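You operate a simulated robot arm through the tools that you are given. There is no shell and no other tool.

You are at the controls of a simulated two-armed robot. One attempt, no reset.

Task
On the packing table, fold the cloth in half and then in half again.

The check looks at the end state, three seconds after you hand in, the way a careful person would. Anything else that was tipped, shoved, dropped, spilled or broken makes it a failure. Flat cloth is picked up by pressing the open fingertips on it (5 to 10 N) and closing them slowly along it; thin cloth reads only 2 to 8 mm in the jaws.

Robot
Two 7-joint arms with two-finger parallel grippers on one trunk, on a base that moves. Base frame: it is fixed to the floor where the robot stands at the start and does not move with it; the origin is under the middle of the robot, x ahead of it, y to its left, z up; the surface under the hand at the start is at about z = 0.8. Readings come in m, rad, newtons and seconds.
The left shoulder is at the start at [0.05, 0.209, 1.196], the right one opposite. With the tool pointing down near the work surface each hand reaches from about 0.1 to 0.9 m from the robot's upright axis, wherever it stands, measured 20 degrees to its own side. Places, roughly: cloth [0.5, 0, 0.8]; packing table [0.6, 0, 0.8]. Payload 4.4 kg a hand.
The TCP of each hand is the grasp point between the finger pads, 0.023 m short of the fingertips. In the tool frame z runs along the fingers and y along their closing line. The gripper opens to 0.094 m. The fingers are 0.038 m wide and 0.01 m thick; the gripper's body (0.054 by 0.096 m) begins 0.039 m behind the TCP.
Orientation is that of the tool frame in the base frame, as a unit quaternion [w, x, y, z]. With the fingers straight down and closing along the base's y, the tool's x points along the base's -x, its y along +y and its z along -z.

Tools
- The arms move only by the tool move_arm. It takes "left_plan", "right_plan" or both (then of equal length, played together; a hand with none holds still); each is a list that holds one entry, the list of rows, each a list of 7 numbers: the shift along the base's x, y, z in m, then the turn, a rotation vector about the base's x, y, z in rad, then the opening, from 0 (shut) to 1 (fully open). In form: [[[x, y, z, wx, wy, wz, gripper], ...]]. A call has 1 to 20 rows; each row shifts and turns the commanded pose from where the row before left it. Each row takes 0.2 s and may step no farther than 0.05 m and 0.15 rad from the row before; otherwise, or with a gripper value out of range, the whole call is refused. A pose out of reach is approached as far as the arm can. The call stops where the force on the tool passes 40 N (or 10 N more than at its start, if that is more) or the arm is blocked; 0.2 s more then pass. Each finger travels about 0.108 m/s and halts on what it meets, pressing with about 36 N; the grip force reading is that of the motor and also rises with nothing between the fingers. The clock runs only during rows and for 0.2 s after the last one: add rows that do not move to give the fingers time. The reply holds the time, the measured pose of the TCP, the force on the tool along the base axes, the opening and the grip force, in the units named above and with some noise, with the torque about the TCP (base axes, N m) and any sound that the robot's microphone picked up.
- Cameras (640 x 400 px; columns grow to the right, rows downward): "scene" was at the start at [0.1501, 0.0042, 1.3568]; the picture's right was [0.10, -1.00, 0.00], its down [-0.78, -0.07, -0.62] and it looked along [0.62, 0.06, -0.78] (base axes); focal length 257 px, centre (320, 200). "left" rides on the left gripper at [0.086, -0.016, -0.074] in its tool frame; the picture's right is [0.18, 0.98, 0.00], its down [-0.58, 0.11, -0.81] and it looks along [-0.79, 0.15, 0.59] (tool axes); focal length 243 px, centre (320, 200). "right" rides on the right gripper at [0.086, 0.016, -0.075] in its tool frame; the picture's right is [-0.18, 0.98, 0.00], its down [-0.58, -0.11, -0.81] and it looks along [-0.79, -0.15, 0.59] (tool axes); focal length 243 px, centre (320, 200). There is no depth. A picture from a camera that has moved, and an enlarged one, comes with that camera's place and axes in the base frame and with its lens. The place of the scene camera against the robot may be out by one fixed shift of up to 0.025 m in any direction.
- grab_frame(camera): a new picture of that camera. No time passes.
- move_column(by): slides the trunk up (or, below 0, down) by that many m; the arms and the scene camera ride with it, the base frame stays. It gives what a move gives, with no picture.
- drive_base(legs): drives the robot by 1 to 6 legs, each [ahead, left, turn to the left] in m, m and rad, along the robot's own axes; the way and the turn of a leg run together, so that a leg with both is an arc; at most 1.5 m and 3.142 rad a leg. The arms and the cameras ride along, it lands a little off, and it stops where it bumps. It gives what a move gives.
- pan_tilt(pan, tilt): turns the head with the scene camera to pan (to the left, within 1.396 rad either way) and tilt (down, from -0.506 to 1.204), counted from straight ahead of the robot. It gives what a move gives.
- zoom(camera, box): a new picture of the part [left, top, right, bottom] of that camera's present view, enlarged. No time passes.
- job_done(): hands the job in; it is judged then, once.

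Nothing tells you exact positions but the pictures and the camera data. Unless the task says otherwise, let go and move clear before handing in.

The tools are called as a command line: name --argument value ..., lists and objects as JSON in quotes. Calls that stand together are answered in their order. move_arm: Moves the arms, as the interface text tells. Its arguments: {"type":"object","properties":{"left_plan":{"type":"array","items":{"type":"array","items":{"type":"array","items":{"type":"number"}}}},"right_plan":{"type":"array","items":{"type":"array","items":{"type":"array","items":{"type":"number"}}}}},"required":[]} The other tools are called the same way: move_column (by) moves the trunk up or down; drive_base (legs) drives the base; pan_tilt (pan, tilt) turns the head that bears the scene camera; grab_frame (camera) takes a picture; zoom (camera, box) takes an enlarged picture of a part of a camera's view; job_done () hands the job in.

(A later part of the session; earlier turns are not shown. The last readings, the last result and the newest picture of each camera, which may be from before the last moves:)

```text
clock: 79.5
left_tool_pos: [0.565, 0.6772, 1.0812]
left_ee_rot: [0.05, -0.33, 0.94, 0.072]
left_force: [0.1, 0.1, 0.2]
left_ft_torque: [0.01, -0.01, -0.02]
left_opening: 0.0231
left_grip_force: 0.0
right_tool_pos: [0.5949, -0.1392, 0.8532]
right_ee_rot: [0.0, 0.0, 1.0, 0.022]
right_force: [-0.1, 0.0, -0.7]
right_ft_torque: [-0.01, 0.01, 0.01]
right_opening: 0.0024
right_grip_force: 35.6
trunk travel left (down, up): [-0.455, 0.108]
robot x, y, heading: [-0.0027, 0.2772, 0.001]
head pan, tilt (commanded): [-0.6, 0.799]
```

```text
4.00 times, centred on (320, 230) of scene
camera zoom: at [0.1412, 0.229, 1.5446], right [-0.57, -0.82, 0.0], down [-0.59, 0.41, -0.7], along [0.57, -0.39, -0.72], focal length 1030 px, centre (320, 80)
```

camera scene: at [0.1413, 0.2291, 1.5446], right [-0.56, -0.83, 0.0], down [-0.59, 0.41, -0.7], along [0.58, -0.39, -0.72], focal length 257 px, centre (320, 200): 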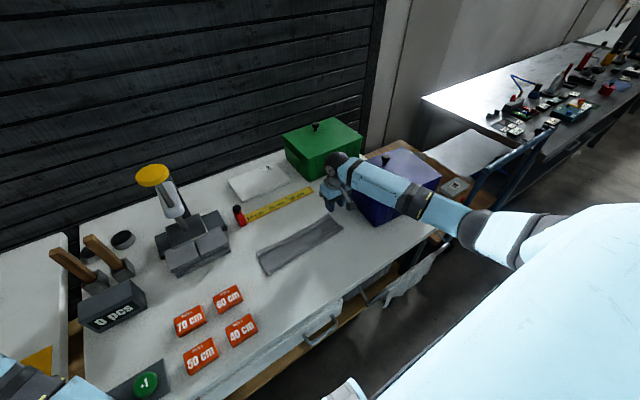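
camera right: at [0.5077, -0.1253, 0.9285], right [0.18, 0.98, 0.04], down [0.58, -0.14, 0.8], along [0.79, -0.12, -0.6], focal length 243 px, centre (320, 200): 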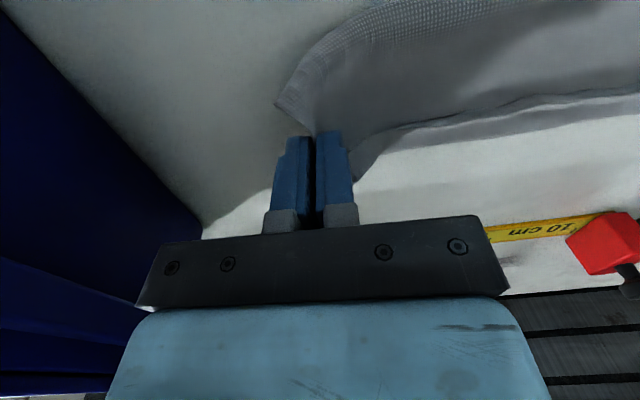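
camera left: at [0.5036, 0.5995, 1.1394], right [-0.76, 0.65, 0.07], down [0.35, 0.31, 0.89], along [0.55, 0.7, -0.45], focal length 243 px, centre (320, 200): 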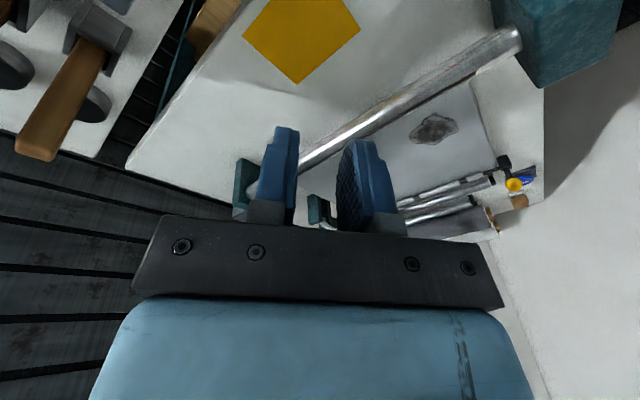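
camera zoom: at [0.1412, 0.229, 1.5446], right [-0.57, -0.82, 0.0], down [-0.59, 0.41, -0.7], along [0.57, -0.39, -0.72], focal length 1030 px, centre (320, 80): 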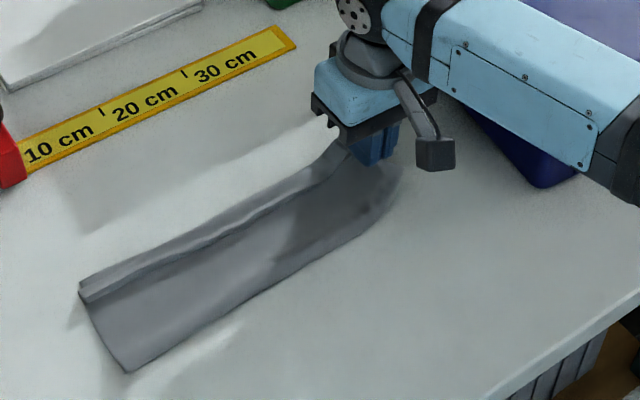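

Both layers lifted together. I'll carry the end over in an arc toward the left edge (y≈0.133), pausing at the top.

move_arm --right_plan '[[[-0.0012, 0.014, 0.019, 0, 0, 0.008, 0], [-0.0012, 0.02, 0.02, 0, 0, 0.008, 0], [-0.0012, 0.025, 0.016, 0, 0, 0.008, 0], [-0.0012, 0.03, 0.012, 0, 0, 0.008, 0], [-0.0012, 0.03, 0.007, 0, 0, 0.008, 0], [-0.0012, 0.03, 0, 0, 0, 0.008, 0], [0, 0, 0, 0, 0, 0, 0]]]'

grab_frame --camera "scene"

grab_frame --camera "right"

```text
clock: 81.1
left_tool_pos: [0.5639, 0.676, 1.0808]
left_ee_rot: [0.051, -0.33, 0.94, 0.072]
left_force: [0.5, -0.2, 0.0]
left_ft_torque: [-0.02, -0.03, -0.01]
left_opening: 0.0237
left_grip_force: 0.0
right_tool_pos: [0.5889, 0.0112, 0.9263]
right_ee_rot: [0.0, -0.026, 0.999, 0.023]
right_force: [0.3, 0.2, 0.3]
right_ft_torque: [-0.01, 0.03, -0.04]
right_opening: 0.0024
right_grip_force: 35.6
trunk travel left (down, up): [-0.455, 0.108]
robot x, y, heading: [0.0005, 0.2769, -0.006]
head pan, tilt (commanded): [-0.6, 0.799]
```

```text
taken
camera scene: at [0.1411, 0.2284, 1.5446], right [-0.57, -0.82, 0.0], down [-0.59, 0.41, -0.7], along [0.57, -0.39, -0.72], focal length 257 px, centre (320, 200)
```

scene: 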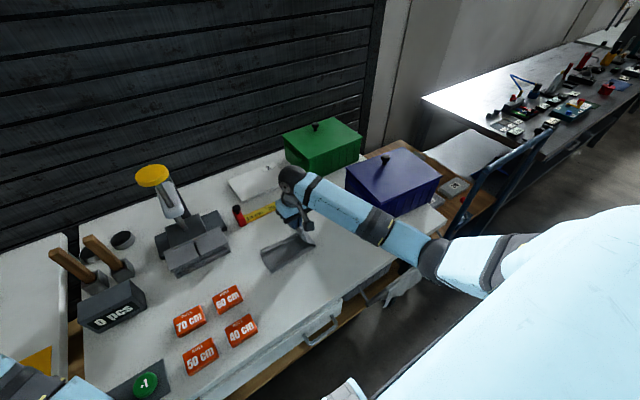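

```text
taken
camera right: at [0.5008, 0.0202, 1.0023], right [0.13, 0.99, 0.04], down [0.59, -0.12, 0.8], along [0.8, -0.08, -0.6], focal length 243 px, centre (320, 200)
```

right: 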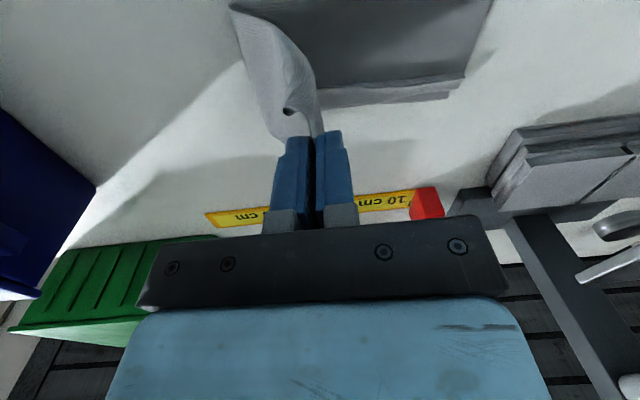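

zoom --camera "scene" --box '[230, 190, 350, 290]'

zoom --camera "right" --box '[180, 0, 500, 200]'

```text
4.00 times, centred on (290, 240) of scene
camera zoom: at [0.1411, 0.2284, 1.5446], right [-0.57, -0.82, 0.0], down [-0.59, 0.41, -0.7], along [0.57, -0.39, -0.72], focal length 1030 px, centre (440, 40)
```

zoom: 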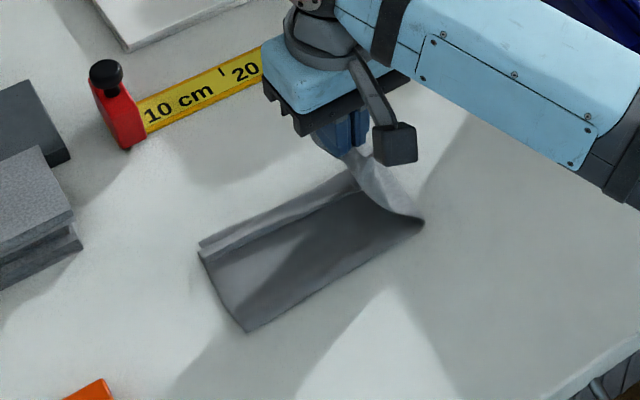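

```text
2.00 times, centred on (340, 100) of right
camera zoom: at [0.5008, 0.0202, 1.0023], right [0.13, 0.99, 0.04], down [0.59, -0.12, 0.8], along [0.8, -0.08, -0.6], focal length 485 px, centre (280, 400)
```

zoom: 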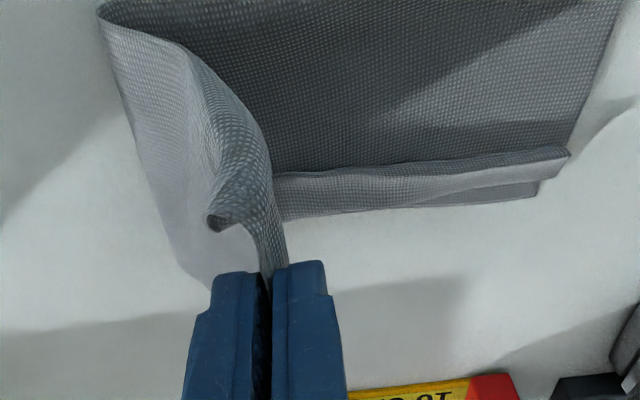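

Everything hangs cleanly from the grip. I'll carry on and lower onto the left edge.

move_arm --right_plan '[[[-0.0015, 0.025, -0.007, 0, 0, 0.007, 0], [-0.0015, 0.025, -0.015, 0, 0, 0.007, 0], [-0.0015, 0.02, -0.018, 0, 0, 0.007, 0], [-0.0015, 0.018, -0.02, 0, 0, 0.007, 0], [-0.0015, 0.012, -0.017, 0, 0, 0.007, 0], [-0.0015, 0.008, -0.01, 0, 0, 0.007, 0], [0, 0, 0, 0, 0, 0, 0]]]'

zoom --camera "scene" --box '[230, 190, 350, 290]'

grab_frame --camera "right"

```text
clock: 82.7
left_tool_pos: [0.5635, 0.6786, 1.0801]
left_ee_rot: [0.05, -0.33, 0.94, 0.072]
left_force: [0.5, -0.4, 0.1]
left_ft_torque: [0.01, -0.01, 0.0]
left_opening: 0.0235
left_grip_force: 0.0
right_tool_pos: [0.5801, 0.1196, 0.8378]
right_ee_rot: [-0.001, -0.047, 0.999, 0.021]
right_force: [0.4, -0.2, 0.7]
right_ft_torque: [0.01, 0.0, 0.02]
right_opening: 0.0027
right_grip_force: 35.9
trunk travel left (down, up): [-0.455, 0.108]
robot x, y, heading: [0.0009, 0.2777, 0.0]
head pan, tilt (commanded): [-0.6, 0.799]
```

```text
4.00 times, centred on (290, 240) of scene
camera zoom: at [0.1412, 0.2288, 1.5446], right [-0.57, -0.82, 0.0], down [-0.59, 0.41, -0.7], along [0.57, -0.39, -0.72], focal length 1030 px, centre (440, 40)
```

zoom: 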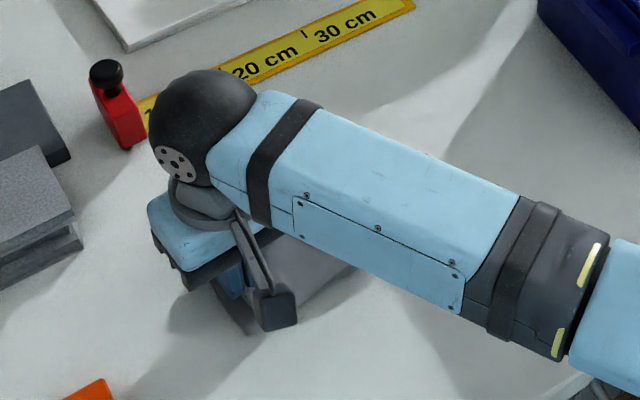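

```text
taken
camera right: at [0.4914, 0.1245, 0.9137], right [0.09, 0.99, 0.04], down [0.59, -0.09, 0.8], along [0.8, -0.05, -0.6], focal length 243 px, centre (320, 200)
```

right: 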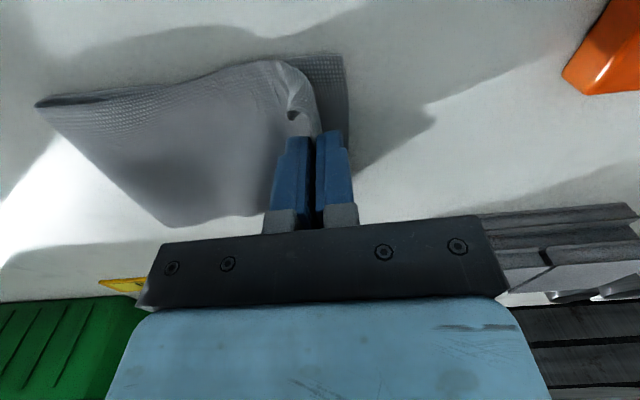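

move_arm --right_plan '[[[0, 0.003, -0.004, 0, 0, 0, 0], [0, 0.002, -0.003, 0, 0, 0, 0], [0, 0, -0.002, 0, 0, 0, 0], [0, 0, 0, 0, 0, 0, 0]]]'

```text
clock: 83.7
left_tool_pos: [0.5654, 0.6777, 1.08]
left_ee_rot: [0.05, -0.33, 0.94, 0.072]
left_force: [-0.3, 0.9, 0.2]
left_ft_torque: [0.02, 0.01, -0.03]
left_opening: 0.0235
left_grip_force: 0.2
right_tool_pos: [0.5798, 0.1231, 0.8291]
right_ee_rot: [-0.002, -0.047, 0.999, 0.022]
right_force: [0.4, -1.6, 0.5]
right_ft_torque: [0.0, -0.02, 0.01]
right_opening: 0.0021
right_grip_force: 35.6
trunk travel left (down, up): [-0.455, 0.108]
robot x, y, heading: [-0.0007, 0.2775, -0.004]
head pan, tilt (commanded): [-0.6, 0.799]
```

move_arm --right_plan '[[[0, 0.001, -0.0015, 0, 0, 0, 0], [0, 0, -0.001, 0, 0, 0, 0], [0, 0, 0, 0, 0, 0, 0.01], [0, 0, 0, 0, 0, 0, 0.02], [0, 0, 0, 0, 0, 0, 0.03], [0, 0, 0, 0, 0, 0, 0.05], [0, 0, 0, 0, 0, 0, 0.08], [0, 0, 0, 0, 0, 0, 0.12], [0, 0, 0, 0, 0, 0, 0.16], [0, 0, 0, 0, 0, 0, 0.2], [0, 0, 0, 0, 0, 0, 0.24], [0, 0, 0, 0, 0, 0, 0.24]]]'

grab_frame --camera "right"

```text
clock: 86.3
left_tool_pos: [0.5644, 0.6772, 1.0804]
left_ee_rot: [0.05, -0.33, 0.94, 0.072]
left_force: [-0.9, -0.3, -0.4]
left_ft_torque: [-0.05, 0.02, 0.03]
left_opening: 0.0236
left_grip_force: 0.1
right_tool_pos: [0.5802, 0.1261, 0.8278]
right_ee_rot: [-0.001, -0.047, 0.999, 0.022]
right_force: [-0.9, -0.4, -0.4]
right_ft_torque: [0.0, -0.01, 0.0]
right_opening: 0.0227
right_grip_force: 0.0
trunk travel left (down, up): [-0.455, 0.108]
robot x, y, heading: [0.0023, 0.2782, 0.003]
head pan, tilt (commanded): [-0.6, 0.799]
```

```text
taken
camera right: at [0.4915, 0.1298, 0.9036], right [0.09, 0.99, 0.04], down [0.59, -0.09, 0.8], along [0.8, -0.05, -0.6], focal length 243 px, centre (320, 200)
```

right: 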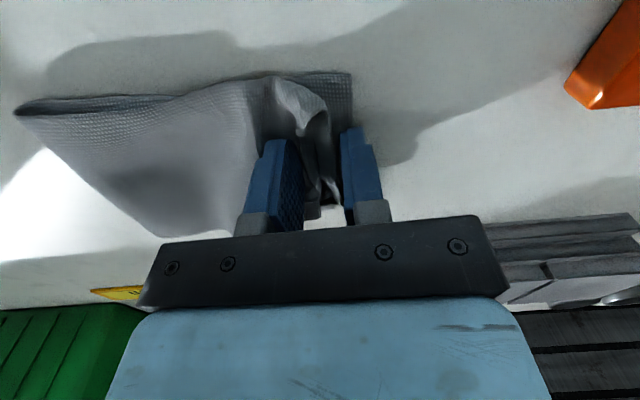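

Released. I'll lift straight up and look at the result.

move_arm --right_plan '[[[0, 0, 0.008, 0, 0, 0, 0.26], [0, 0, 0.015, 0, 0, 0, 0.26], [0, 0, 0.025, 0, 0, 0, 0.26], [0, 0, 0.03, 0, 0, 0, 0.26], [-0.02, -0.02, 0.03, 0, 0, 0, 0.26], [-0.03, -0.03, 0.02, 0, 0, 0, 0.26], [-0.03, -0.03, 0.01, 0, 0, 0, 0.26], [-0.03, -0.03, 0, 0, 0, 0, 0.26]]]'

pan_tilt --pan -0.35 --tilt 0.95

grab_frame --camera "scene"

grab_frame --camera "right"

```text
clock: 88.1
left_tool_pos: [0.5634, 0.6776, 1.0806]
left_ee_rot: [0.052, -0.33, 0.94, 0.072]
left_force: [-0.5, -0.1, 0.3]
left_ft_torque: [0.01, -0.01, 0.01]
left_opening: 0.0237
left_grip_force: 0.0
right_tool_pos: [0.4692, 0.0128, 0.9676]
right_ee_rot: [0.0, -0.047, 0.999, 0.023]
right_force: [0.1, -0.3, 0.9]
right_ft_torque: [0.01, 0.01, -0.03]
right_opening: 0.0247
right_grip_force: 0.1
trunk travel left (down, up): [-0.455, 0.108]
robot x, y, heading: [-0.0035, 0.2799, 0.0]
head pan, tilt (commanded): [-0.6, 0.799]
```

```text
clock: 88.9
left_tool_pos: [0.5649, 0.6784, 1.0803]
left_ee_rot: [0.051, -0.33, 0.94, 0.072]
left_force: [0.2, 0.3, -0.6]
left_ft_torque: [-0.04, 0.03, -0.02]
left_opening: 0.0233
left_grip_force: 0.1
right_tool_pos: [0.4694, 0.0142, 0.9666]
right_ee_rot: [-0.001, -0.047, 0.999, 0.022]
right_force: [0.3, 0.9, -0.1]
right_ft_torque: [0.0, 0.02, -0.01]
right_opening: 0.0243
right_grip_force: 0.1
trunk travel left (down, up): [-0.455, 0.108]
robot x, y, heading: [-0.001, 0.2784, -0.001]
head pan, tilt (commanded): [-0.351, 0.949]
```

```text
taken
camera scene: at [0.1431, 0.2497, 1.5331], right [-0.34, -0.94, 0.0], down [-0.76, 0.28, -0.58], along [0.55, -0.2, -0.81], focal length 257 px, centre (320, 200)
```

scene: 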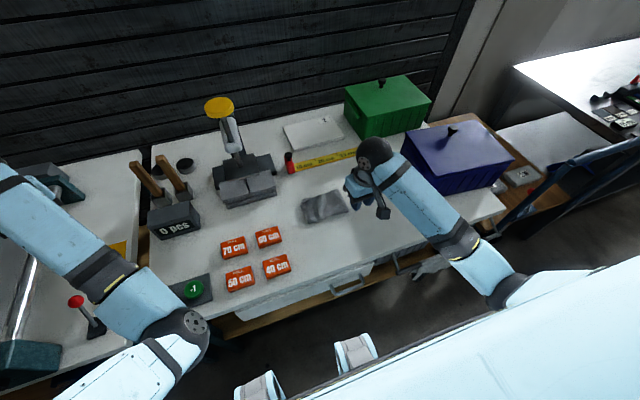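

```text
taken
camera right: at [0.3816, 0.0185, 1.0417], right [0.09, 0.99, 0.04], down [0.59, -0.09, 0.8], along [0.8, -0.05, -0.6], focal length 243 px, centre (320, 200)
```

right: 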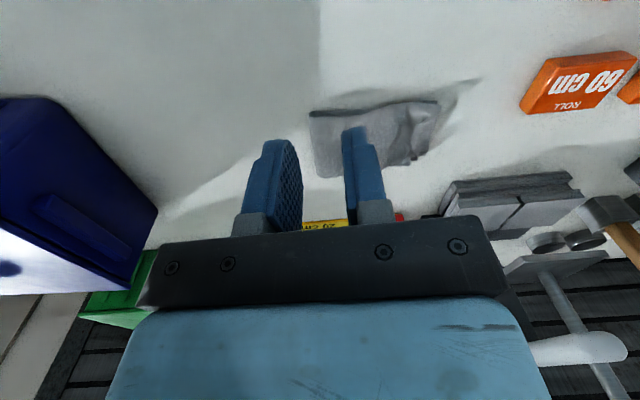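

zoom --camera "scene" --box '[280, 170, 376, 240]'

zoom --camera "right" --box '[290, 70, 490, 195]'

```text
5.71 times, centred on (328, 205) of scene
camera zoom: at [0.1431, 0.2497, 1.5331], right [-0.34, -0.94, 0.0], down [-0.76, 0.28, -0.58], along [0.55, -0.2, -0.81], focal length 1471 px, centre (274, 171)
```

zoom: 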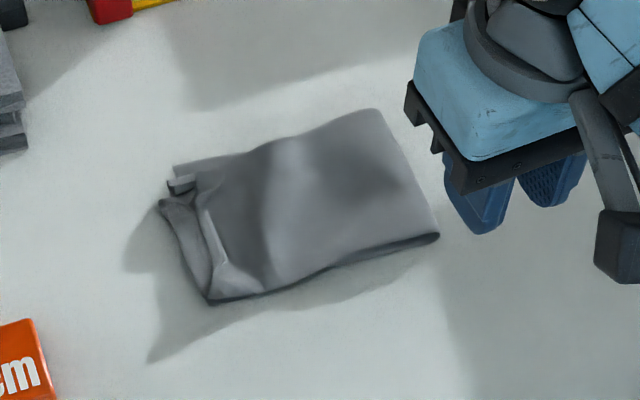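

```text
3.20 times, centred on (390, 132) of right
camera zoom: at [0.3816, 0.0185, 1.0417], right [0.09, 0.99, 0.04], down [0.59, -0.09, 0.8], along [0.8, -0.05, -0.6], focal length 776 px, centre (96, 416)
```

zoom: 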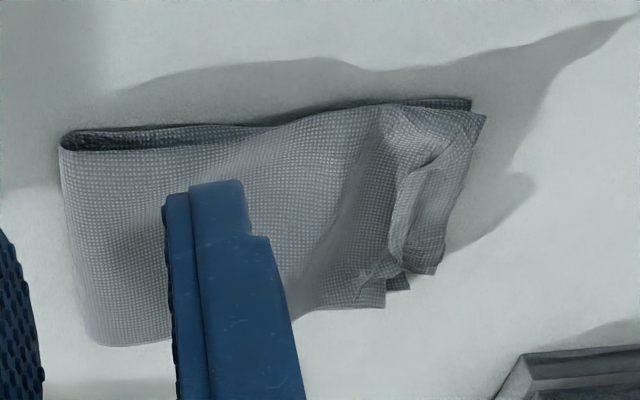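

The cloth is folded to a neat quarter, about 0.145 × 0.095 m, with a small pinch ridge standing at the open left end. I'll press that ridge flat gently with the closed fingertips.

move_arm --right_plan '[[[0.0221, 0.0196, -0.0133, -0.011, 0, 0, 0], [0.0221, 0.0196, -0.0133, -0.011, 0, 0, 0], [0.0221, 0.0196, -0.0133, -0.011, 0, 0, 0], [0.0221, 0.0196, -0.0133, -0.011, 0, 0, 0], [0.0221, 0.0196, -0.0133, 0, 0, 0, 0], [0, 0, -0.02, 0, 0, 0, 0], [0, 0, -0.02, 0, 0, 0, 0], [0, 0, -0.01, 0, 0, 0, 0], [0, 0, 0, 0, 0, 0, 0]]]'

grab_frame --camera "right"

```text
clock: 90.9
left_tool_pos: [0.5657, 0.6775, 1.0802]
left_ee_rot: [0.051, -0.33, 0.94, 0.072]
left_force: [0.1, -0.1, -0.3]
left_ft_torque: [0.0, 0.01, -0.01]
left_opening: 0.0235
left_grip_force: 0.1
right_tool_pos: [0.5789, 0.1137, 0.8489]
right_ee_rot: [-0.002, -0.047, 0.999, 0.0]
right_force: [-0.1, 0.2, 0.0]
right_ft_torque: [-0.02, -0.03, 0.0]
right_opening: 0.0002
right_grip_force: 35.7
trunk travel left (down, up): [-0.455, 0.108]
robot x, y, heading: [0.0003, 0.2774, -0.003]
head pan, tilt (commanded): [-0.351, 0.949]
```

```text
taken
camera right: at [0.4909, 0.1209, 0.9238], right [0.09, 1.0, 0.0], down [0.59, -0.06, 0.8], along [0.8, -0.07, -0.59], focal length 243 px, centre (320, 200)
```

right: 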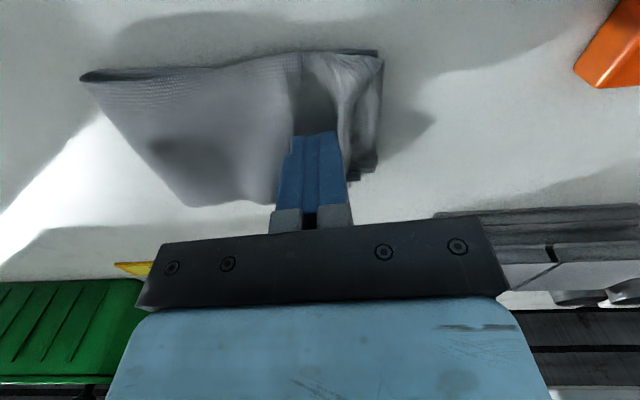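

move_arm --right_plan '[[[0, 0, -0.008, 0, 0, 0, 0], [0, 0, -0.006, 0, 0, 0, 0], [0, 0.004, -0.001, 0, 0, 0, 0], [0, 0.005, -0.001, 0, 0, 0, 0], [0, 0.005, -0.001, 0, 0, 0, 0], [0, 0.003, -0.001, 0, 0, 0, 0], [0, 0, 0, 0, 0, 0, 0]]]'

grab_frame --camera "right"

```text
clock: 92.5
left_tool_pos: [0.5644, 0.6772, 1.08]
left_ee_rot: [0.051, -0.33, 0.94, 0.072]
left_force: [0.5, -0.6, -0.4]
left_ft_torque: [-0.03, -0.01, 0.0]
left_opening: 0.0235
left_grip_force: 0.0
right_tool_pos: [0.5804, 0.1296, 0.8306]
right_ee_rot: [-0.001, -0.047, 0.999, 0.0]
right_force: [0.1, -0.6, -0.2]
right_ft_torque: [-0.02, 0.03, -0.01]
right_opening: 0.0
right_grip_force: 35.9
trunk travel left (down, up): [-0.455, 0.108]
robot x, y, heading: [0.0032, 0.2783, -0.002]
head pan, tilt (commanded): [-0.351, 0.949]
```

```text
taken
camera right: at [0.4924, 0.1378, 0.9064], right [0.09, 1.0, 0.0], down [0.59, -0.06, 0.8], along [0.8, -0.07, -0.59], focal length 243 px, centre (320, 200)
```

right: 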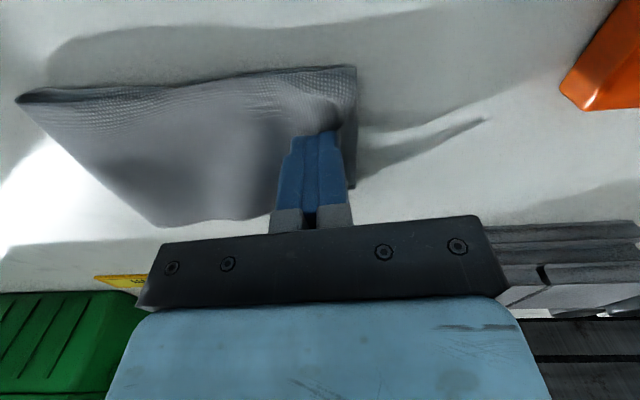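

The ridge has swept flat and the end edges line up. One gentle press here, then I'll lift off.

move_arm --right_plan '[[[0, 0, -0.002, 0, 0, 0, 0], [0, 0, -0.001, 0, 0, 0, 0], [0, 0, 0, 0, 0, 0, 0]]]'

```text
clock: 93.3
left_tool_pos: [0.5645, 0.6766, 1.0803]
left_ee_rot: [0.051, -0.33, 0.94, 0.072]
left_force: [-0.5, 0.0, -0.4]
left_ft_torque: [-0.02, -0.01, -0.02]
left_opening: 0.0235
left_grip_force: 0.2
right_tool_pos: [0.58, 0.1297, 0.8282]
right_ee_rot: [-0.002, -0.046, 0.999, 0.001]
right_force: [0.2, 0.7, 0.1]
right_ft_torque: [-0.01, 0.03, 0.0]
right_opening: 0.0
right_grip_force: 36.1
trunk travel left (down, up): [-0.455, 0.108]
robot x, y, heading: [-0.0005, 0.2778, 0.001]
head pan, tilt (commanded): [-0.351, 0.949]
```

move_arm --right_plan '[[[0, 0, -0.0015, 0, 0, 0, 0], [0, 0, -0.001, 0, 0, 0, 0], [0, 0, 0, 0, 0, 0, 0], [0, 0, 0.01, 0, 0, 0, 0], [0, 0, 0.02, 0, 0, 0, 0], [0, 0, 0.03, 0, 0, 0, 0], [-0.02, -0.02, 0.03, 0, 0, 0, 0], [-0.03, -0.04, 0.02, 0, 0, 0, 0], [-0.03, -0.04, 0.02, 0, 0, 0, 0], [-0.03, -0.04, 0.02, 0, 0, 0, 0]]]'

grab_frame --camera "scene"

zoom --camera "scene" --box '[280, 170, 376, 240]'

grab_frame --camera "right"

```text
refused: row 8 steps farther than a row can; nothing moved
```

```text
taken
camera scene: at [0.143, 0.2496, 1.5331], right [-0.34, -0.94, 0.0], down [-0.76, 0.28, -0.58], along [0.55, -0.2, -0.81], focal length 257 px, centre (320, 200)
```

scene: 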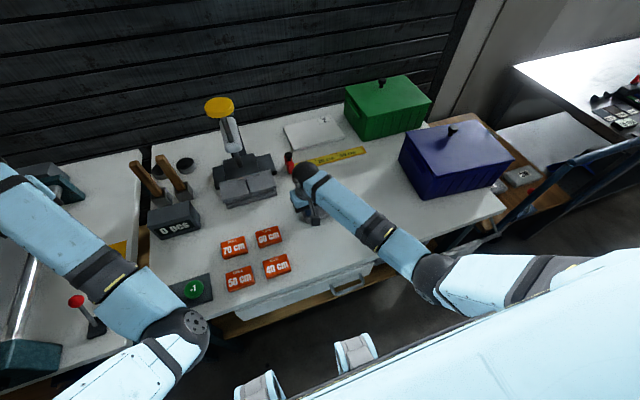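

```text
5.71 times, centred on (328, 205) of scene
camera zoom: at [0.143, 0.2496, 1.5331], right [-0.34, -0.94, 0.0], down [-0.76, 0.28, -0.58], along [0.55, -0.2, -0.81], focal length 1471 px, centre (274, 171)
```

zoom: 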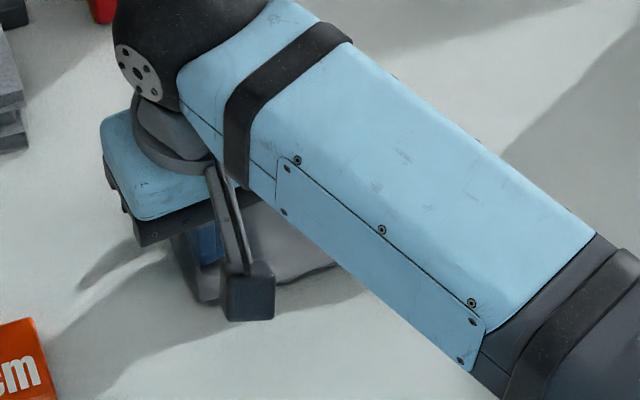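

```text
taken
camera right: at [0.4924, 0.1379, 0.9035], right [0.09, 1.0, 0.0], down [0.59, -0.06, 0.8], along [0.8, -0.08, -0.59], focal length 243 px, centre (320, 200)
```

right: 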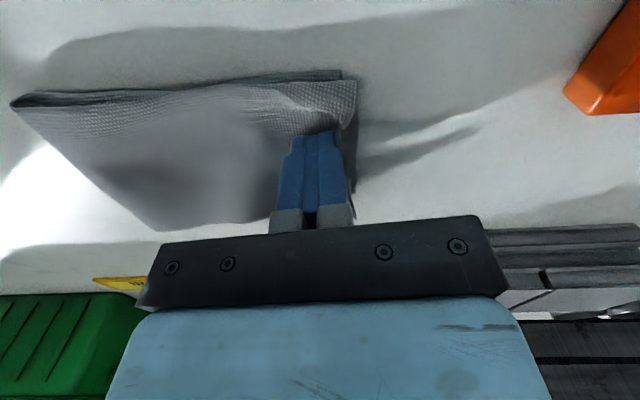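

move_arm --right_plan '[[[0, 0, -0.0015, 0, 0, 0, 0], [0, 0, -0.001, 0, 0, 0, 0], [0, 0, 0, 0, 0, 0, 0], [0, 0, 0.01, 0, 0, 0, 0], [0, 0, 0.02, 0, 0, 0, 0], [0, 0, 0.03, 0, 0, 0, 0], [-0.02, -0.02, 0.03, 0, 0, 0, 0], [-0.025, -0.035, 0.02, 0, 0, 0, 0], [-0.025, -0.035, 0.02, 0, 0, 0, 0], [-0.025, -0.035, 0.02, 0, 0, 0, 0]]]'

grab_frame --camera "scene"

zoom --camera "scene" --box '[280, 170, 376, 240]'

grab_frame --camera "right"

```text
clock: 95.5
left_tool_pos: [0.5639, 0.6766, 1.0816]
left_ee_rot: [0.051, -0.331, 0.939, 0.073]
left_force: [-0.3, -0.6, -0.4]
left_ft_torque: [0.0, -0.03, -0.01]
left_opening: 0.0236
left_grip_force: 0.0
right_tool_pos: [0.486, 0.006, 0.9757]
right_ee_rot: [-0.001, -0.046, 0.999, 0.001]
right_force: [-0.1, -0.8, 0.1]
right_ft_torque: [0.06, -0.01, 0.03]
right_opening: 0.0
right_grip_force: 36.4
trunk travel left (down, up): [-0.455, 0.108]
robot x, y, heading: [-0.0041, 0.2782, 0.003]
head pan, tilt (commanded): [-0.351, 0.949]
```

```text
taken
camera scene: at [0.1418, 0.2482, 1.5332], right [-0.34, -0.94, 0.0], down [-0.76, 0.28, -0.58], along [0.55, -0.2, -0.81], focal length 257 px, centre (320, 200)
```

scene: 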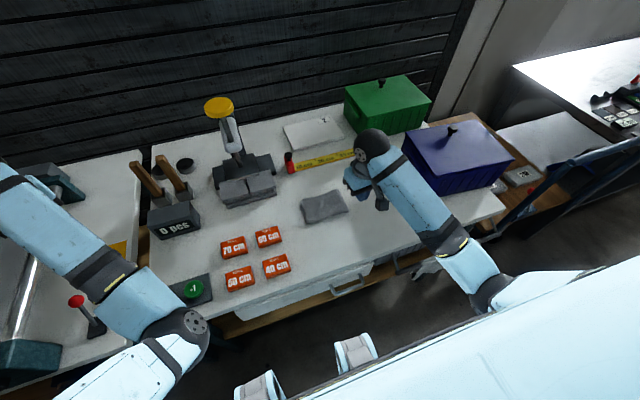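

```text
5.71 times, centred on (328, 205) of scene
camera zoom: at [0.1418, 0.2482, 1.5332], right [-0.34, -0.94, 0.0], down [-0.76, 0.28, -0.58], along [0.55, -0.2, -0.81], focal length 1471 px, centre (274, 171)
```

zoom: 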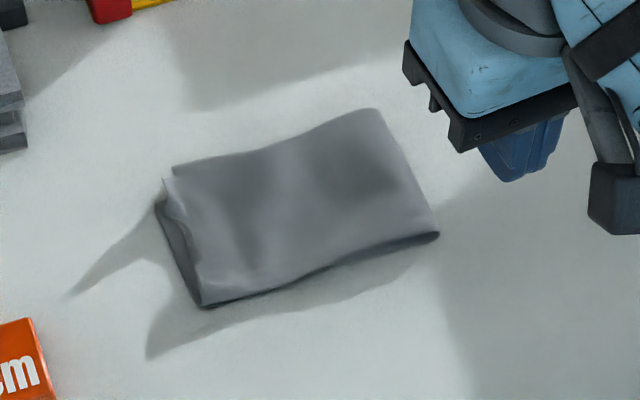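

```text
taken
camera right: at [0.3971, 0.0136, 1.0502], right [0.09, 1.0, 0.0], down [0.59, -0.06, 0.8], along [0.8, -0.07, -0.59], focal length 243 px, centre (320, 200)
```

right: 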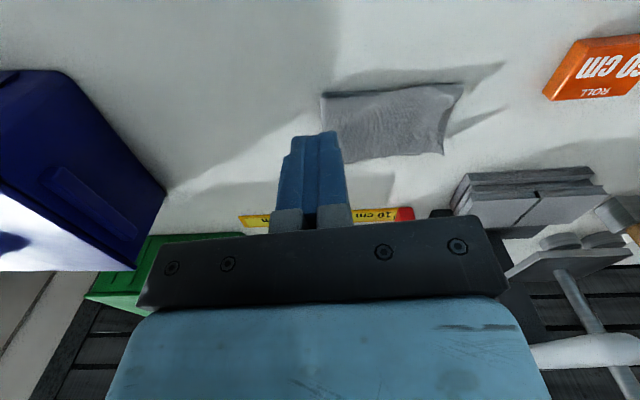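

The cloth is now a neat quarter. Next I must put the blue bin back where it was: left wall along y≈−0.191, x from 0.44 to 0.64. I'll raise the right hand and check the floor and surroundings on the right before driving.

move_arm --right_plan '[[[0, 0, 0.03, 0, 0, 0.02, 0], [0, 0, 0.03, 0, 0, 0.02, 0], [0, 0, 0.03, 0, 0, 0.02, 0], [0, 0, 0.03, 0, 0, 0.03, 0]]]'

pan_tilt --pan -1.0 --tilt 0.75

grab_frame --camera "scene"

zoom --camera "scene" --box '[120, 60, 360, 210]'

```text
clock: 96.5
left_tool_pos: [0.565, 0.6772, 1.0797]
left_ee_rot: [0.051, -0.331, 0.94, 0.073]
left_force: [0.5, 0.0, -0.2]
left_ft_torque: [0.0, 0.01, 0.0]
left_opening: 0.0234
left_grip_force: 0.0
right_tool_pos: [0.4836, 0.0048, 1.0968]
right_ee_rot: [-0.003, -0.091, 0.996, 0.0]
right_force: [-0.8, -0.2, 0.0]
right_ft_torque: [0.0, 0.0, 0.02]
right_opening: 0.0001
right_grip_force: 36.0
trunk travel left (down, up): [-0.455, 0.108]
robot x, y, heading: [0.002, 0.277, 0.001]
head pan, tilt (commanded): [-0.351, 0.949]
```

```text
clock: 97.5
left_tool_pos: [0.5643, 0.6777, 1.0806]
left_ee_rot: [0.051, -0.331, 0.94, 0.072]
left_force: [-0.2, 0.8, -0.3]
left_ft_torque: [0.0, 0.01, -0.01]
left_opening: 0.0235
left_grip_force: 0.1
right_tool_pos: [0.4849, 0.0051, 1.096]
right_ee_rot: [-0.002, -0.09, 0.996, 0.0]
right_force: [-0.4, -0.5, 0.4]
right_ft_torque: [0.01, 0.02, 0.0]
right_opening: 0.0
right_grip_force: 36.1
trunk travel left (down, up): [-0.455, 0.108]
robot x, y, heading: [-0.0016, 0.2768, -0.002]
head pan, tilt (commanded): [-1.0, 0.75]
```

```text
taken
camera scene: at [0.1195, 0.205, 1.5486], right [-0.84, -0.54, 0.0], down [-0.37, 0.57, -0.73], along [0.4, -0.62, -0.68], focal length 257 px, centre (320, 200)
```

scene: 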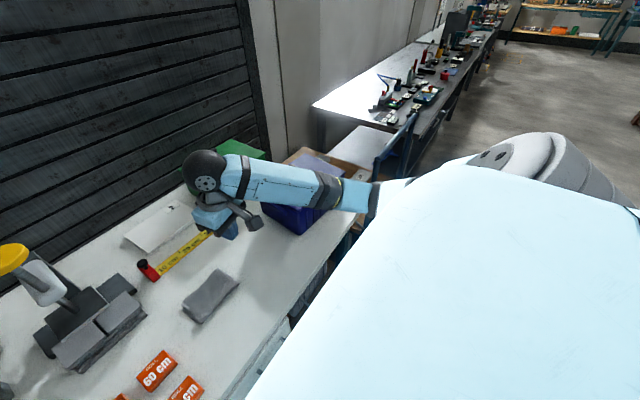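

```text
2.67 times, centred on (240, 135) of scene
camera zoom: at [0.1195, 0.205, 1.5486], right [-0.84, -0.54, 0.0], down [-0.37, 0.57, -0.73], along [0.4, -0.62, -0.68], focal length 686 px, centre (533, 373)
```

zoom: 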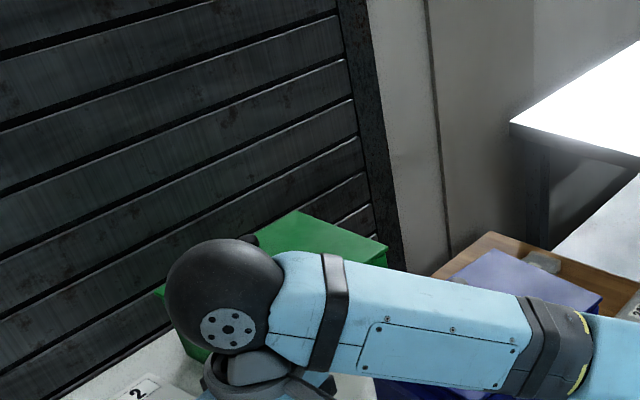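

The way is clear. I'll drive the base right to about y≈−0.10, with the hands kept high.

drive_base --legs '[[0, -0.377, 0]]'

pan_tilt --pan -0.4 --tilt 0.9

grab_frame --camera "scene"

grab_frame --camera "right"

```text
clock: 101.4
left_tool_pos: [0.5663, 0.2975, 1.0796]
left_ee_rot: [0.052, -0.323, 0.942, 0.072]
left_force: [-0.5, -1.3, 0.3]
left_ft_torque: [-0.01, 0.0, 0.03]
left_opening: 0.0235
left_grip_force: 0.1
right_tool_pos: [0.4776, -0.3745, 1.0961]
right_ee_rot: [-0.001, -0.084, 0.996, -0.001]
right_force: [-1.3, 0.2, -1.0]
right_ft_torque: [-0.04, 0.01, 0.01]
right_opening: 0.0002
right_grip_force: 36.4
trunk travel left (down, up): [-0.455, 0.108]
robot x, y, heading: [-0.0044, -0.0957, -0.014]
head pan, tilt (commanded): [-1.0, 0.75]
```

```text
clock: 102.4
left_tool_pos: [0.5667, 0.2969, 1.0801]
left_ee_rot: [0.05, -0.322, 0.943, 0.072]
left_force: [-0.2, -0.2, 0.8]
left_ft_torque: [0.02, -0.01, 0.01]
left_opening: 0.0233
left_grip_force: 0.0
right_tool_pos: [0.4782, -0.3753, 1.0961]
right_ee_rot: [-0.002, -0.083, 0.997, 0.0]
right_force: [-0.6, -0.9, -0.2]
right_ft_torque: [-0.01, 0.02, 0.0]
right_opening: 0.0
right_grip_force: 35.8
trunk travel left (down, up): [-0.455, 0.108]
robot x, y, heading: [-0.0035, -0.0937, -0.015]
head pan, tilt (commanded): [-0.4, 0.901]
```

```text
taken
camera scene: at [0.1408, -0.1292, 1.5367], right [-0.4, -0.91, 0.0], down [-0.72, 0.32, -0.62], along [0.57, -0.25, -0.78], focal length 257 px, centre (320, 200)
```

scene: 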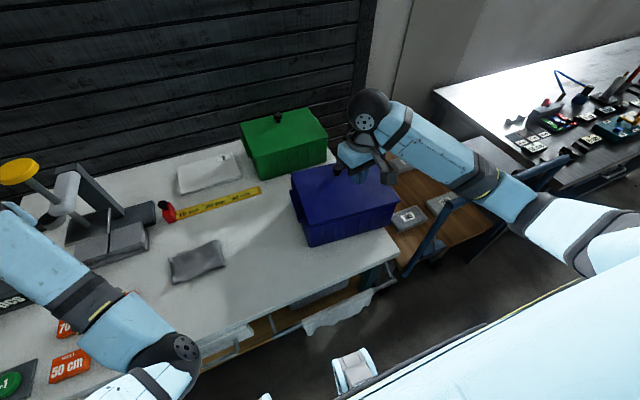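

```text
taken
camera right: at [0.389, -0.3733, 1.1711], right [0.02, 1.0, 0.0], down [0.59, -0.01, 0.8], along [0.8, -0.01, -0.59], focal length 243 px, centre (320, 200)
```

right: 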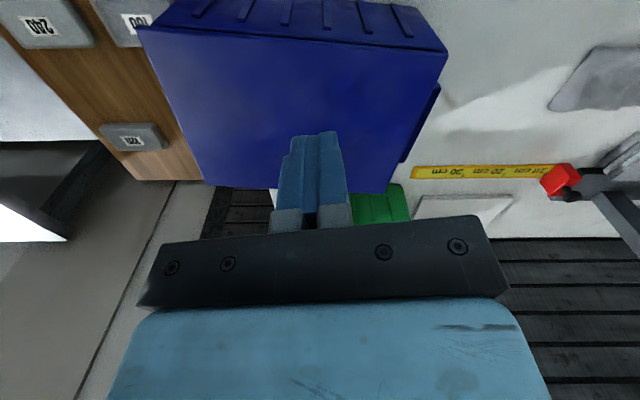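

I have a clear view of the bin. I'll go over its right side with closed fingers, turning the hand square, and come down just outside its right wall (at y≈−0.55).

move_arm --right_plan '[[[0.0203, -0.0385, 0, 0, 0, -0.028, 0], [0.0203, -0.0385, 0, 0, 0, -0.028, 0], [0.0203, -0.0385, 0, 0, 0, -0.028, 0], [0.0203, -0.0385, 0, 0, 0, -0.028, 0], [0.0203, -0.0385, 0, 0, 0, -0.028, 0], [0.0203, -0.0385, 0, 0, 0, -0.026, 0]]]'

grab_frame --camera "right"

grab_frame --camera "scene"

```text
clock: 103.8
left_tool_pos: [0.5675, 0.2965, 1.0796]
left_ee_rot: [0.051, -0.323, 0.942, 0.072]
left_force: [-0.7, 0.4, 0.6]
left_ft_torque: [-0.02, -0.02, 0.01]
left_opening: 0.0235
left_grip_force: 0.0
right_tool_pos: [0.5992, -0.6074, 1.0924]
right_ee_rot: [-0.002, -0.001, 1.0, 0.0]
right_force: [-0.6, 0.3, 0.4]
right_ft_torque: [0.02, 0.03, 0.01]
right_opening: 0.0
right_grip_force: 36.4
trunk travel left (down, up): [-0.455, 0.108]
robot x, y, heading: [-0.0007, -0.0974, -0.017]
head pan, tilt (commanded): [-0.4, 0.901]
```

```text
taken
camera right: at [0.5119, -0.592, 1.1683], right [0.18, 0.98, 0.0], down [0.58, -0.11, 0.8], along [0.79, -0.15, -0.59], focal length 243 px, centre (320, 200)
```

right: 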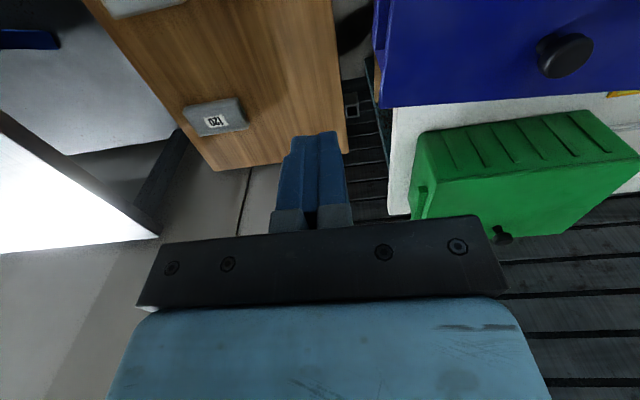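

```text
taken
camera scene: at [0.1413, -0.13, 1.5366], right [-0.4, -0.92, 0.0], down [-0.72, 0.32, -0.62], along [0.57, -0.25, -0.78], focal length 257 px, centre (320, 200)
```

scene: 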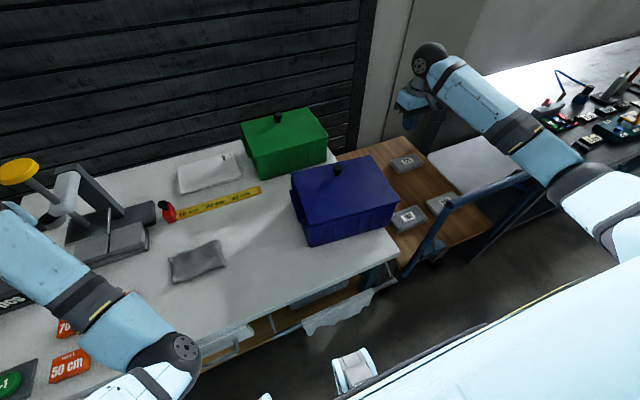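

I'll lower the closed fingers to z≈0.893 beside the bin's right wall.

move_arm --right_plan '[[[0, -0.012, -0.033, 0, 0, 0, 0], [0, 0, -0.034, 0, 0, 0, 0], [0, 0, -0.034, 0, 0, 0, 0], [0, 0, -0.034, 0, 0, 0, 0], [0, 0, -0.034, 0, 0, 0, 0], [0, 0, -0.03, 0, 0, 0, 0], [0, 0, 0, 0, 0, 0, 0]]]'

grab_frame --camera "right"

zoom --camera "scene" --box '[240, 90, 480, 240]'

```text
clock: 105.4
left_tool_pos: [0.5672, 0.2971, 1.0801]
left_ee_rot: [0.051, -0.323, 0.942, 0.071]
left_force: [-0.1, 0.2, 0.1]
left_ft_torque: [-0.02, 0.01, 0.03]
left_opening: 0.0234
left_grip_force: 0.0
right_tool_pos: [0.6006, -0.6151, 0.8989]
right_ee_rot: [-0.002, -0.001, 1.0, 0.0]
right_force: [0.7, 0.0, -0.6]
right_ft_torque: [0.03, -0.01, 0.01]
right_opening: 0.0
right_grip_force: 36.2
trunk travel left (down, up): [-0.455, 0.108]
robot x, y, heading: [-0.0039, -0.0952, -0.013]
head pan, tilt (commanded): [-0.4, 0.901]
```

```text
taken
camera right: at [0.5121, -0.5994, 0.9737], right [0.18, 0.98, 0.0], down [0.58, -0.11, 0.8], along [0.79, -0.15, -0.59], focal length 243 px, centre (320, 200)
```

right: 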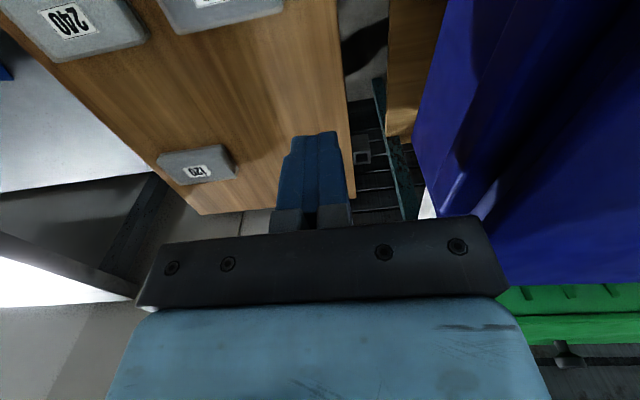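

```text
2.67 times, centred on (360, 165) of scene
camera zoom: at [0.1404, -0.129, 1.5367], right [-0.4, -0.92, 0.0], down [-0.72, 0.32, -0.62], along [0.57, -0.25, -0.78], focal length 686 px, centre (213, 293)
```

zoom: 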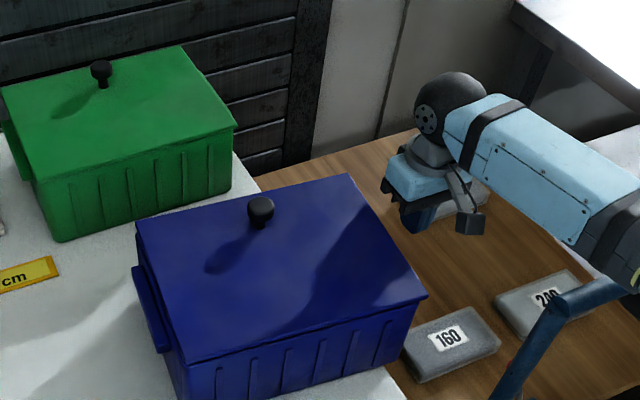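

The fingers are beside the bin's right wall with nothing below them. I'll push slowly to the left.

move_arm --right_plan '[[[0, 0.01, -0.003, 0, 0, 0, 0], [0, 0.01, -0.002, 0, 0, 0, 0], [0, 0.01, 0, 0, 0, 0, 0], [0, 0.008, 0, 0, 0, 0, 0], [0, 0.008, 0, 0, 0, 0, 0], [0, 0.008, 0, 0, 0, 0, 0], [0, 0.006, 0, 0, 0, 0, 0]]]'

zoom --camera "scene" --box '[240, 90, 480, 240]'

```text
clock: 107.0
left_tool_pos: [0.5674, 0.2975, 1.0802]
left_ee_rot: [0.051, -0.323, 0.942, 0.072]
left_force: [-0.6, -0.4, -0.7]
left_ft_torque: [0.0, -0.02, -0.01]
left_opening: 0.0236
left_grip_force: 0.0
right_tool_pos: [0.6005, -0.5581, 0.8922]
right_ee_rot: [-0.002, -0.001, 1.0, 0.0]
right_force: [-0.3, -1.8, 0.6]
right_ft_torque: [0.0, 0.05, 0.01]
right_opening: 0.0001
right_grip_force: 35.8
trunk travel left (down, up): [-0.455, 0.108]
robot x, y, heading: [-0.0034, -0.0888, -0.015]
head pan, tilt (commanded): [-0.4, 0.901]
```

```text
2.67 times, centred on (360, 165) of scene
camera zoom: at [0.141, -0.1292, 1.5366], right [-0.4, -0.92, 0.0], down [-0.72, 0.32, -0.62], along [0.57, -0.25, -0.78], focal length 686 px, centre (213, 293)
```

zoom: 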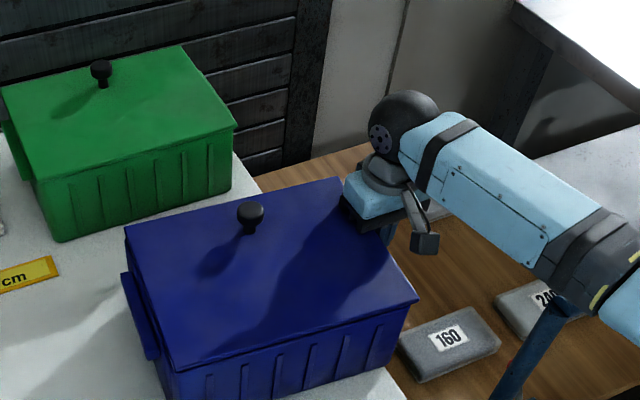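

The bin moves easily with the push. I'll continue about 4.5 cm more, then measure.

move_arm --right_plan '[[[0, 0.008, 0, 0, 0, 0, 0], [0, 0.008, 0, 0, 0, 0, 0], [0, 0.008, 0, 0, 0, 0, 0], [0, 0.008, 0, 0, 0, 0, 0], [0, 0.007, 0, 0, 0, 0, 0], [0, 0, 0, 0, 0, 0, 0]]]'

zoom --camera "scene" --box '[240, 90, 480, 240]'

grab_frame --camera "scene"

```text
clock: 108.4
left_tool_pos: [0.568, 0.2968, 1.0804]
left_ee_rot: [0.051, -0.324, 0.942, 0.072]
left_force: [-0.1, 0.1, 0.0]
left_ft_torque: [-0.03, 0.02, 0.01]
left_opening: 0.0234
left_grip_force: 0.1
right_tool_pos: [0.6001, -0.5185, 0.8903]
right_ee_rot: [-0.002, -0.001, 1.0, -0.001]
right_force: [0.1, -0.9, -0.5]
right_ft_torque: [0.01, 0.02, -0.02]
right_opening: 0.0
right_grip_force: 35.9
trunk travel left (down, up): [-0.455, 0.108]
robot x, y, heading: [-0.0031, -0.0917, -0.019]
head pan, tilt (commanded): [-0.4, 0.901]
```

```text
2.67 times, centred on (360, 165) of scene
camera zoom: at [0.1408, -0.1293, 1.5367], right [-0.4, -0.92, 0.0], down [-0.72, 0.32, -0.62], along [0.57, -0.25, -0.78], focal length 686 px, centre (213, 293)
```

zoom: 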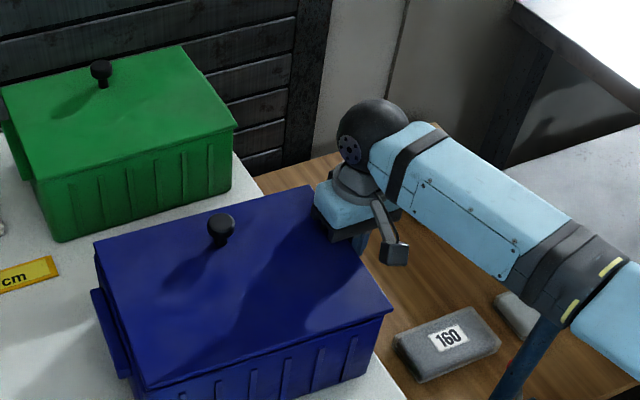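

```text
taken
camera scene: at [0.1408, -0.1293, 1.5367], right [-0.4, -0.92, 0.0], down [-0.72, 0.32, -0.62], along [0.57, -0.25, -0.78], focal length 257 px, centre (320, 200)
```

scene: 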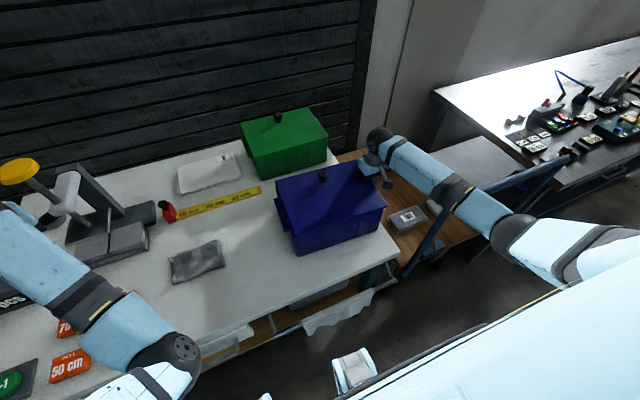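

zoom --camera "scene" --box '[250, 160, 410, 260]'

```text
4.00 times, centred on (330, 210) of scene
camera zoom: at [0.1408, -0.1293, 1.5367], right [-0.4, -0.92, 0.0], down [-0.72, 0.32, -0.62], along [0.57, -0.25, -0.78], focal length 1030 px, centre (280, 160)
```

zoom: 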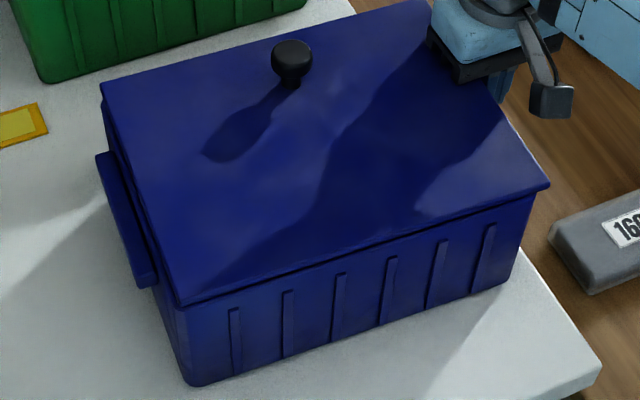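

The bin now needs about −3.7 cm in x, +2.2 cm in y and +0.065 rad of rotation. I'll move the push point toward the far end of its right wall so the next push also turns it.

move_arm --right_plan '[[[0, -0.012, 0, 0, 0, 0, 0], [0, -0.012, 0, 0, 0, 0, 0], [0.02, 0, 0, 0, 0, 0, 0], [0.02, 0, 0, 0, 0, 0, 0], [0.013, 0, 0, 0, 0, 0, 0], [0, 0.008, 0, 0, 0, 0, 0], [0, 0.008, 0, 0, 0, 0, 0], [0, 0.008, 0, 0, 0, 0, 0], [0, 0.008, 0, 0, 0, 0, 0], [0, 0.006, 0, 0, 0, 0, 0], [0, 0, 0, 0, 0, 0, 0]]]'

zoom --camera "scene" --box '[250, 160, 410, 260]'

```text
clock: 110.8
left_tool_pos: [0.5682, 0.2973, 1.0802]
left_ee_rot: [0.051, -0.323, 0.942, 0.071]
left_force: [0.5, 0.0, -0.9]
left_ft_torque: [0.0, 0.0, -0.01]
left_opening: 0.0234
left_grip_force: 0.1
right_tool_pos: [0.6532, -0.504, 0.8908]
right_ee_rot: [-0.002, -0.002, 1.0, 0.0]
right_force: [0.0, -1.9, 0.3]
right_ft_torque: [0.03, 0.01, -0.03]
right_opening: 0.0
right_grip_force: 36.0
trunk travel left (down, up): [-0.455, 0.108]
robot x, y, heading: [-0.0004, -0.0935, -0.019]
head pan, tilt (commanded): [-0.4, 0.901]
```

```text
4.00 times, centred on (330, 210) of scene
camera zoom: at [0.1408, -0.1293, 1.5367], right [-0.4, -0.92, 0.0], down [-0.72, 0.32, -0.62], along [0.57, -0.25, -0.78], focal length 1030 px, centre (280, 160)
```

zoom: 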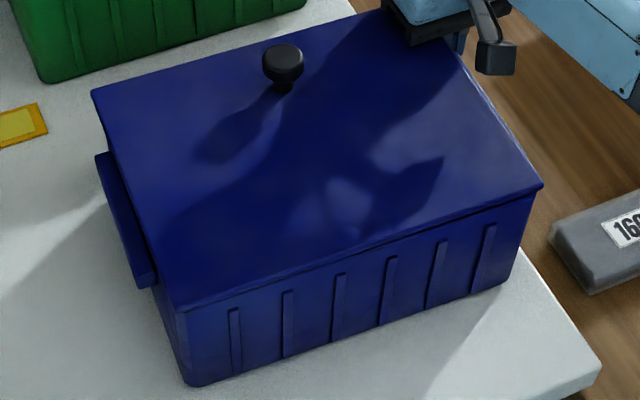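

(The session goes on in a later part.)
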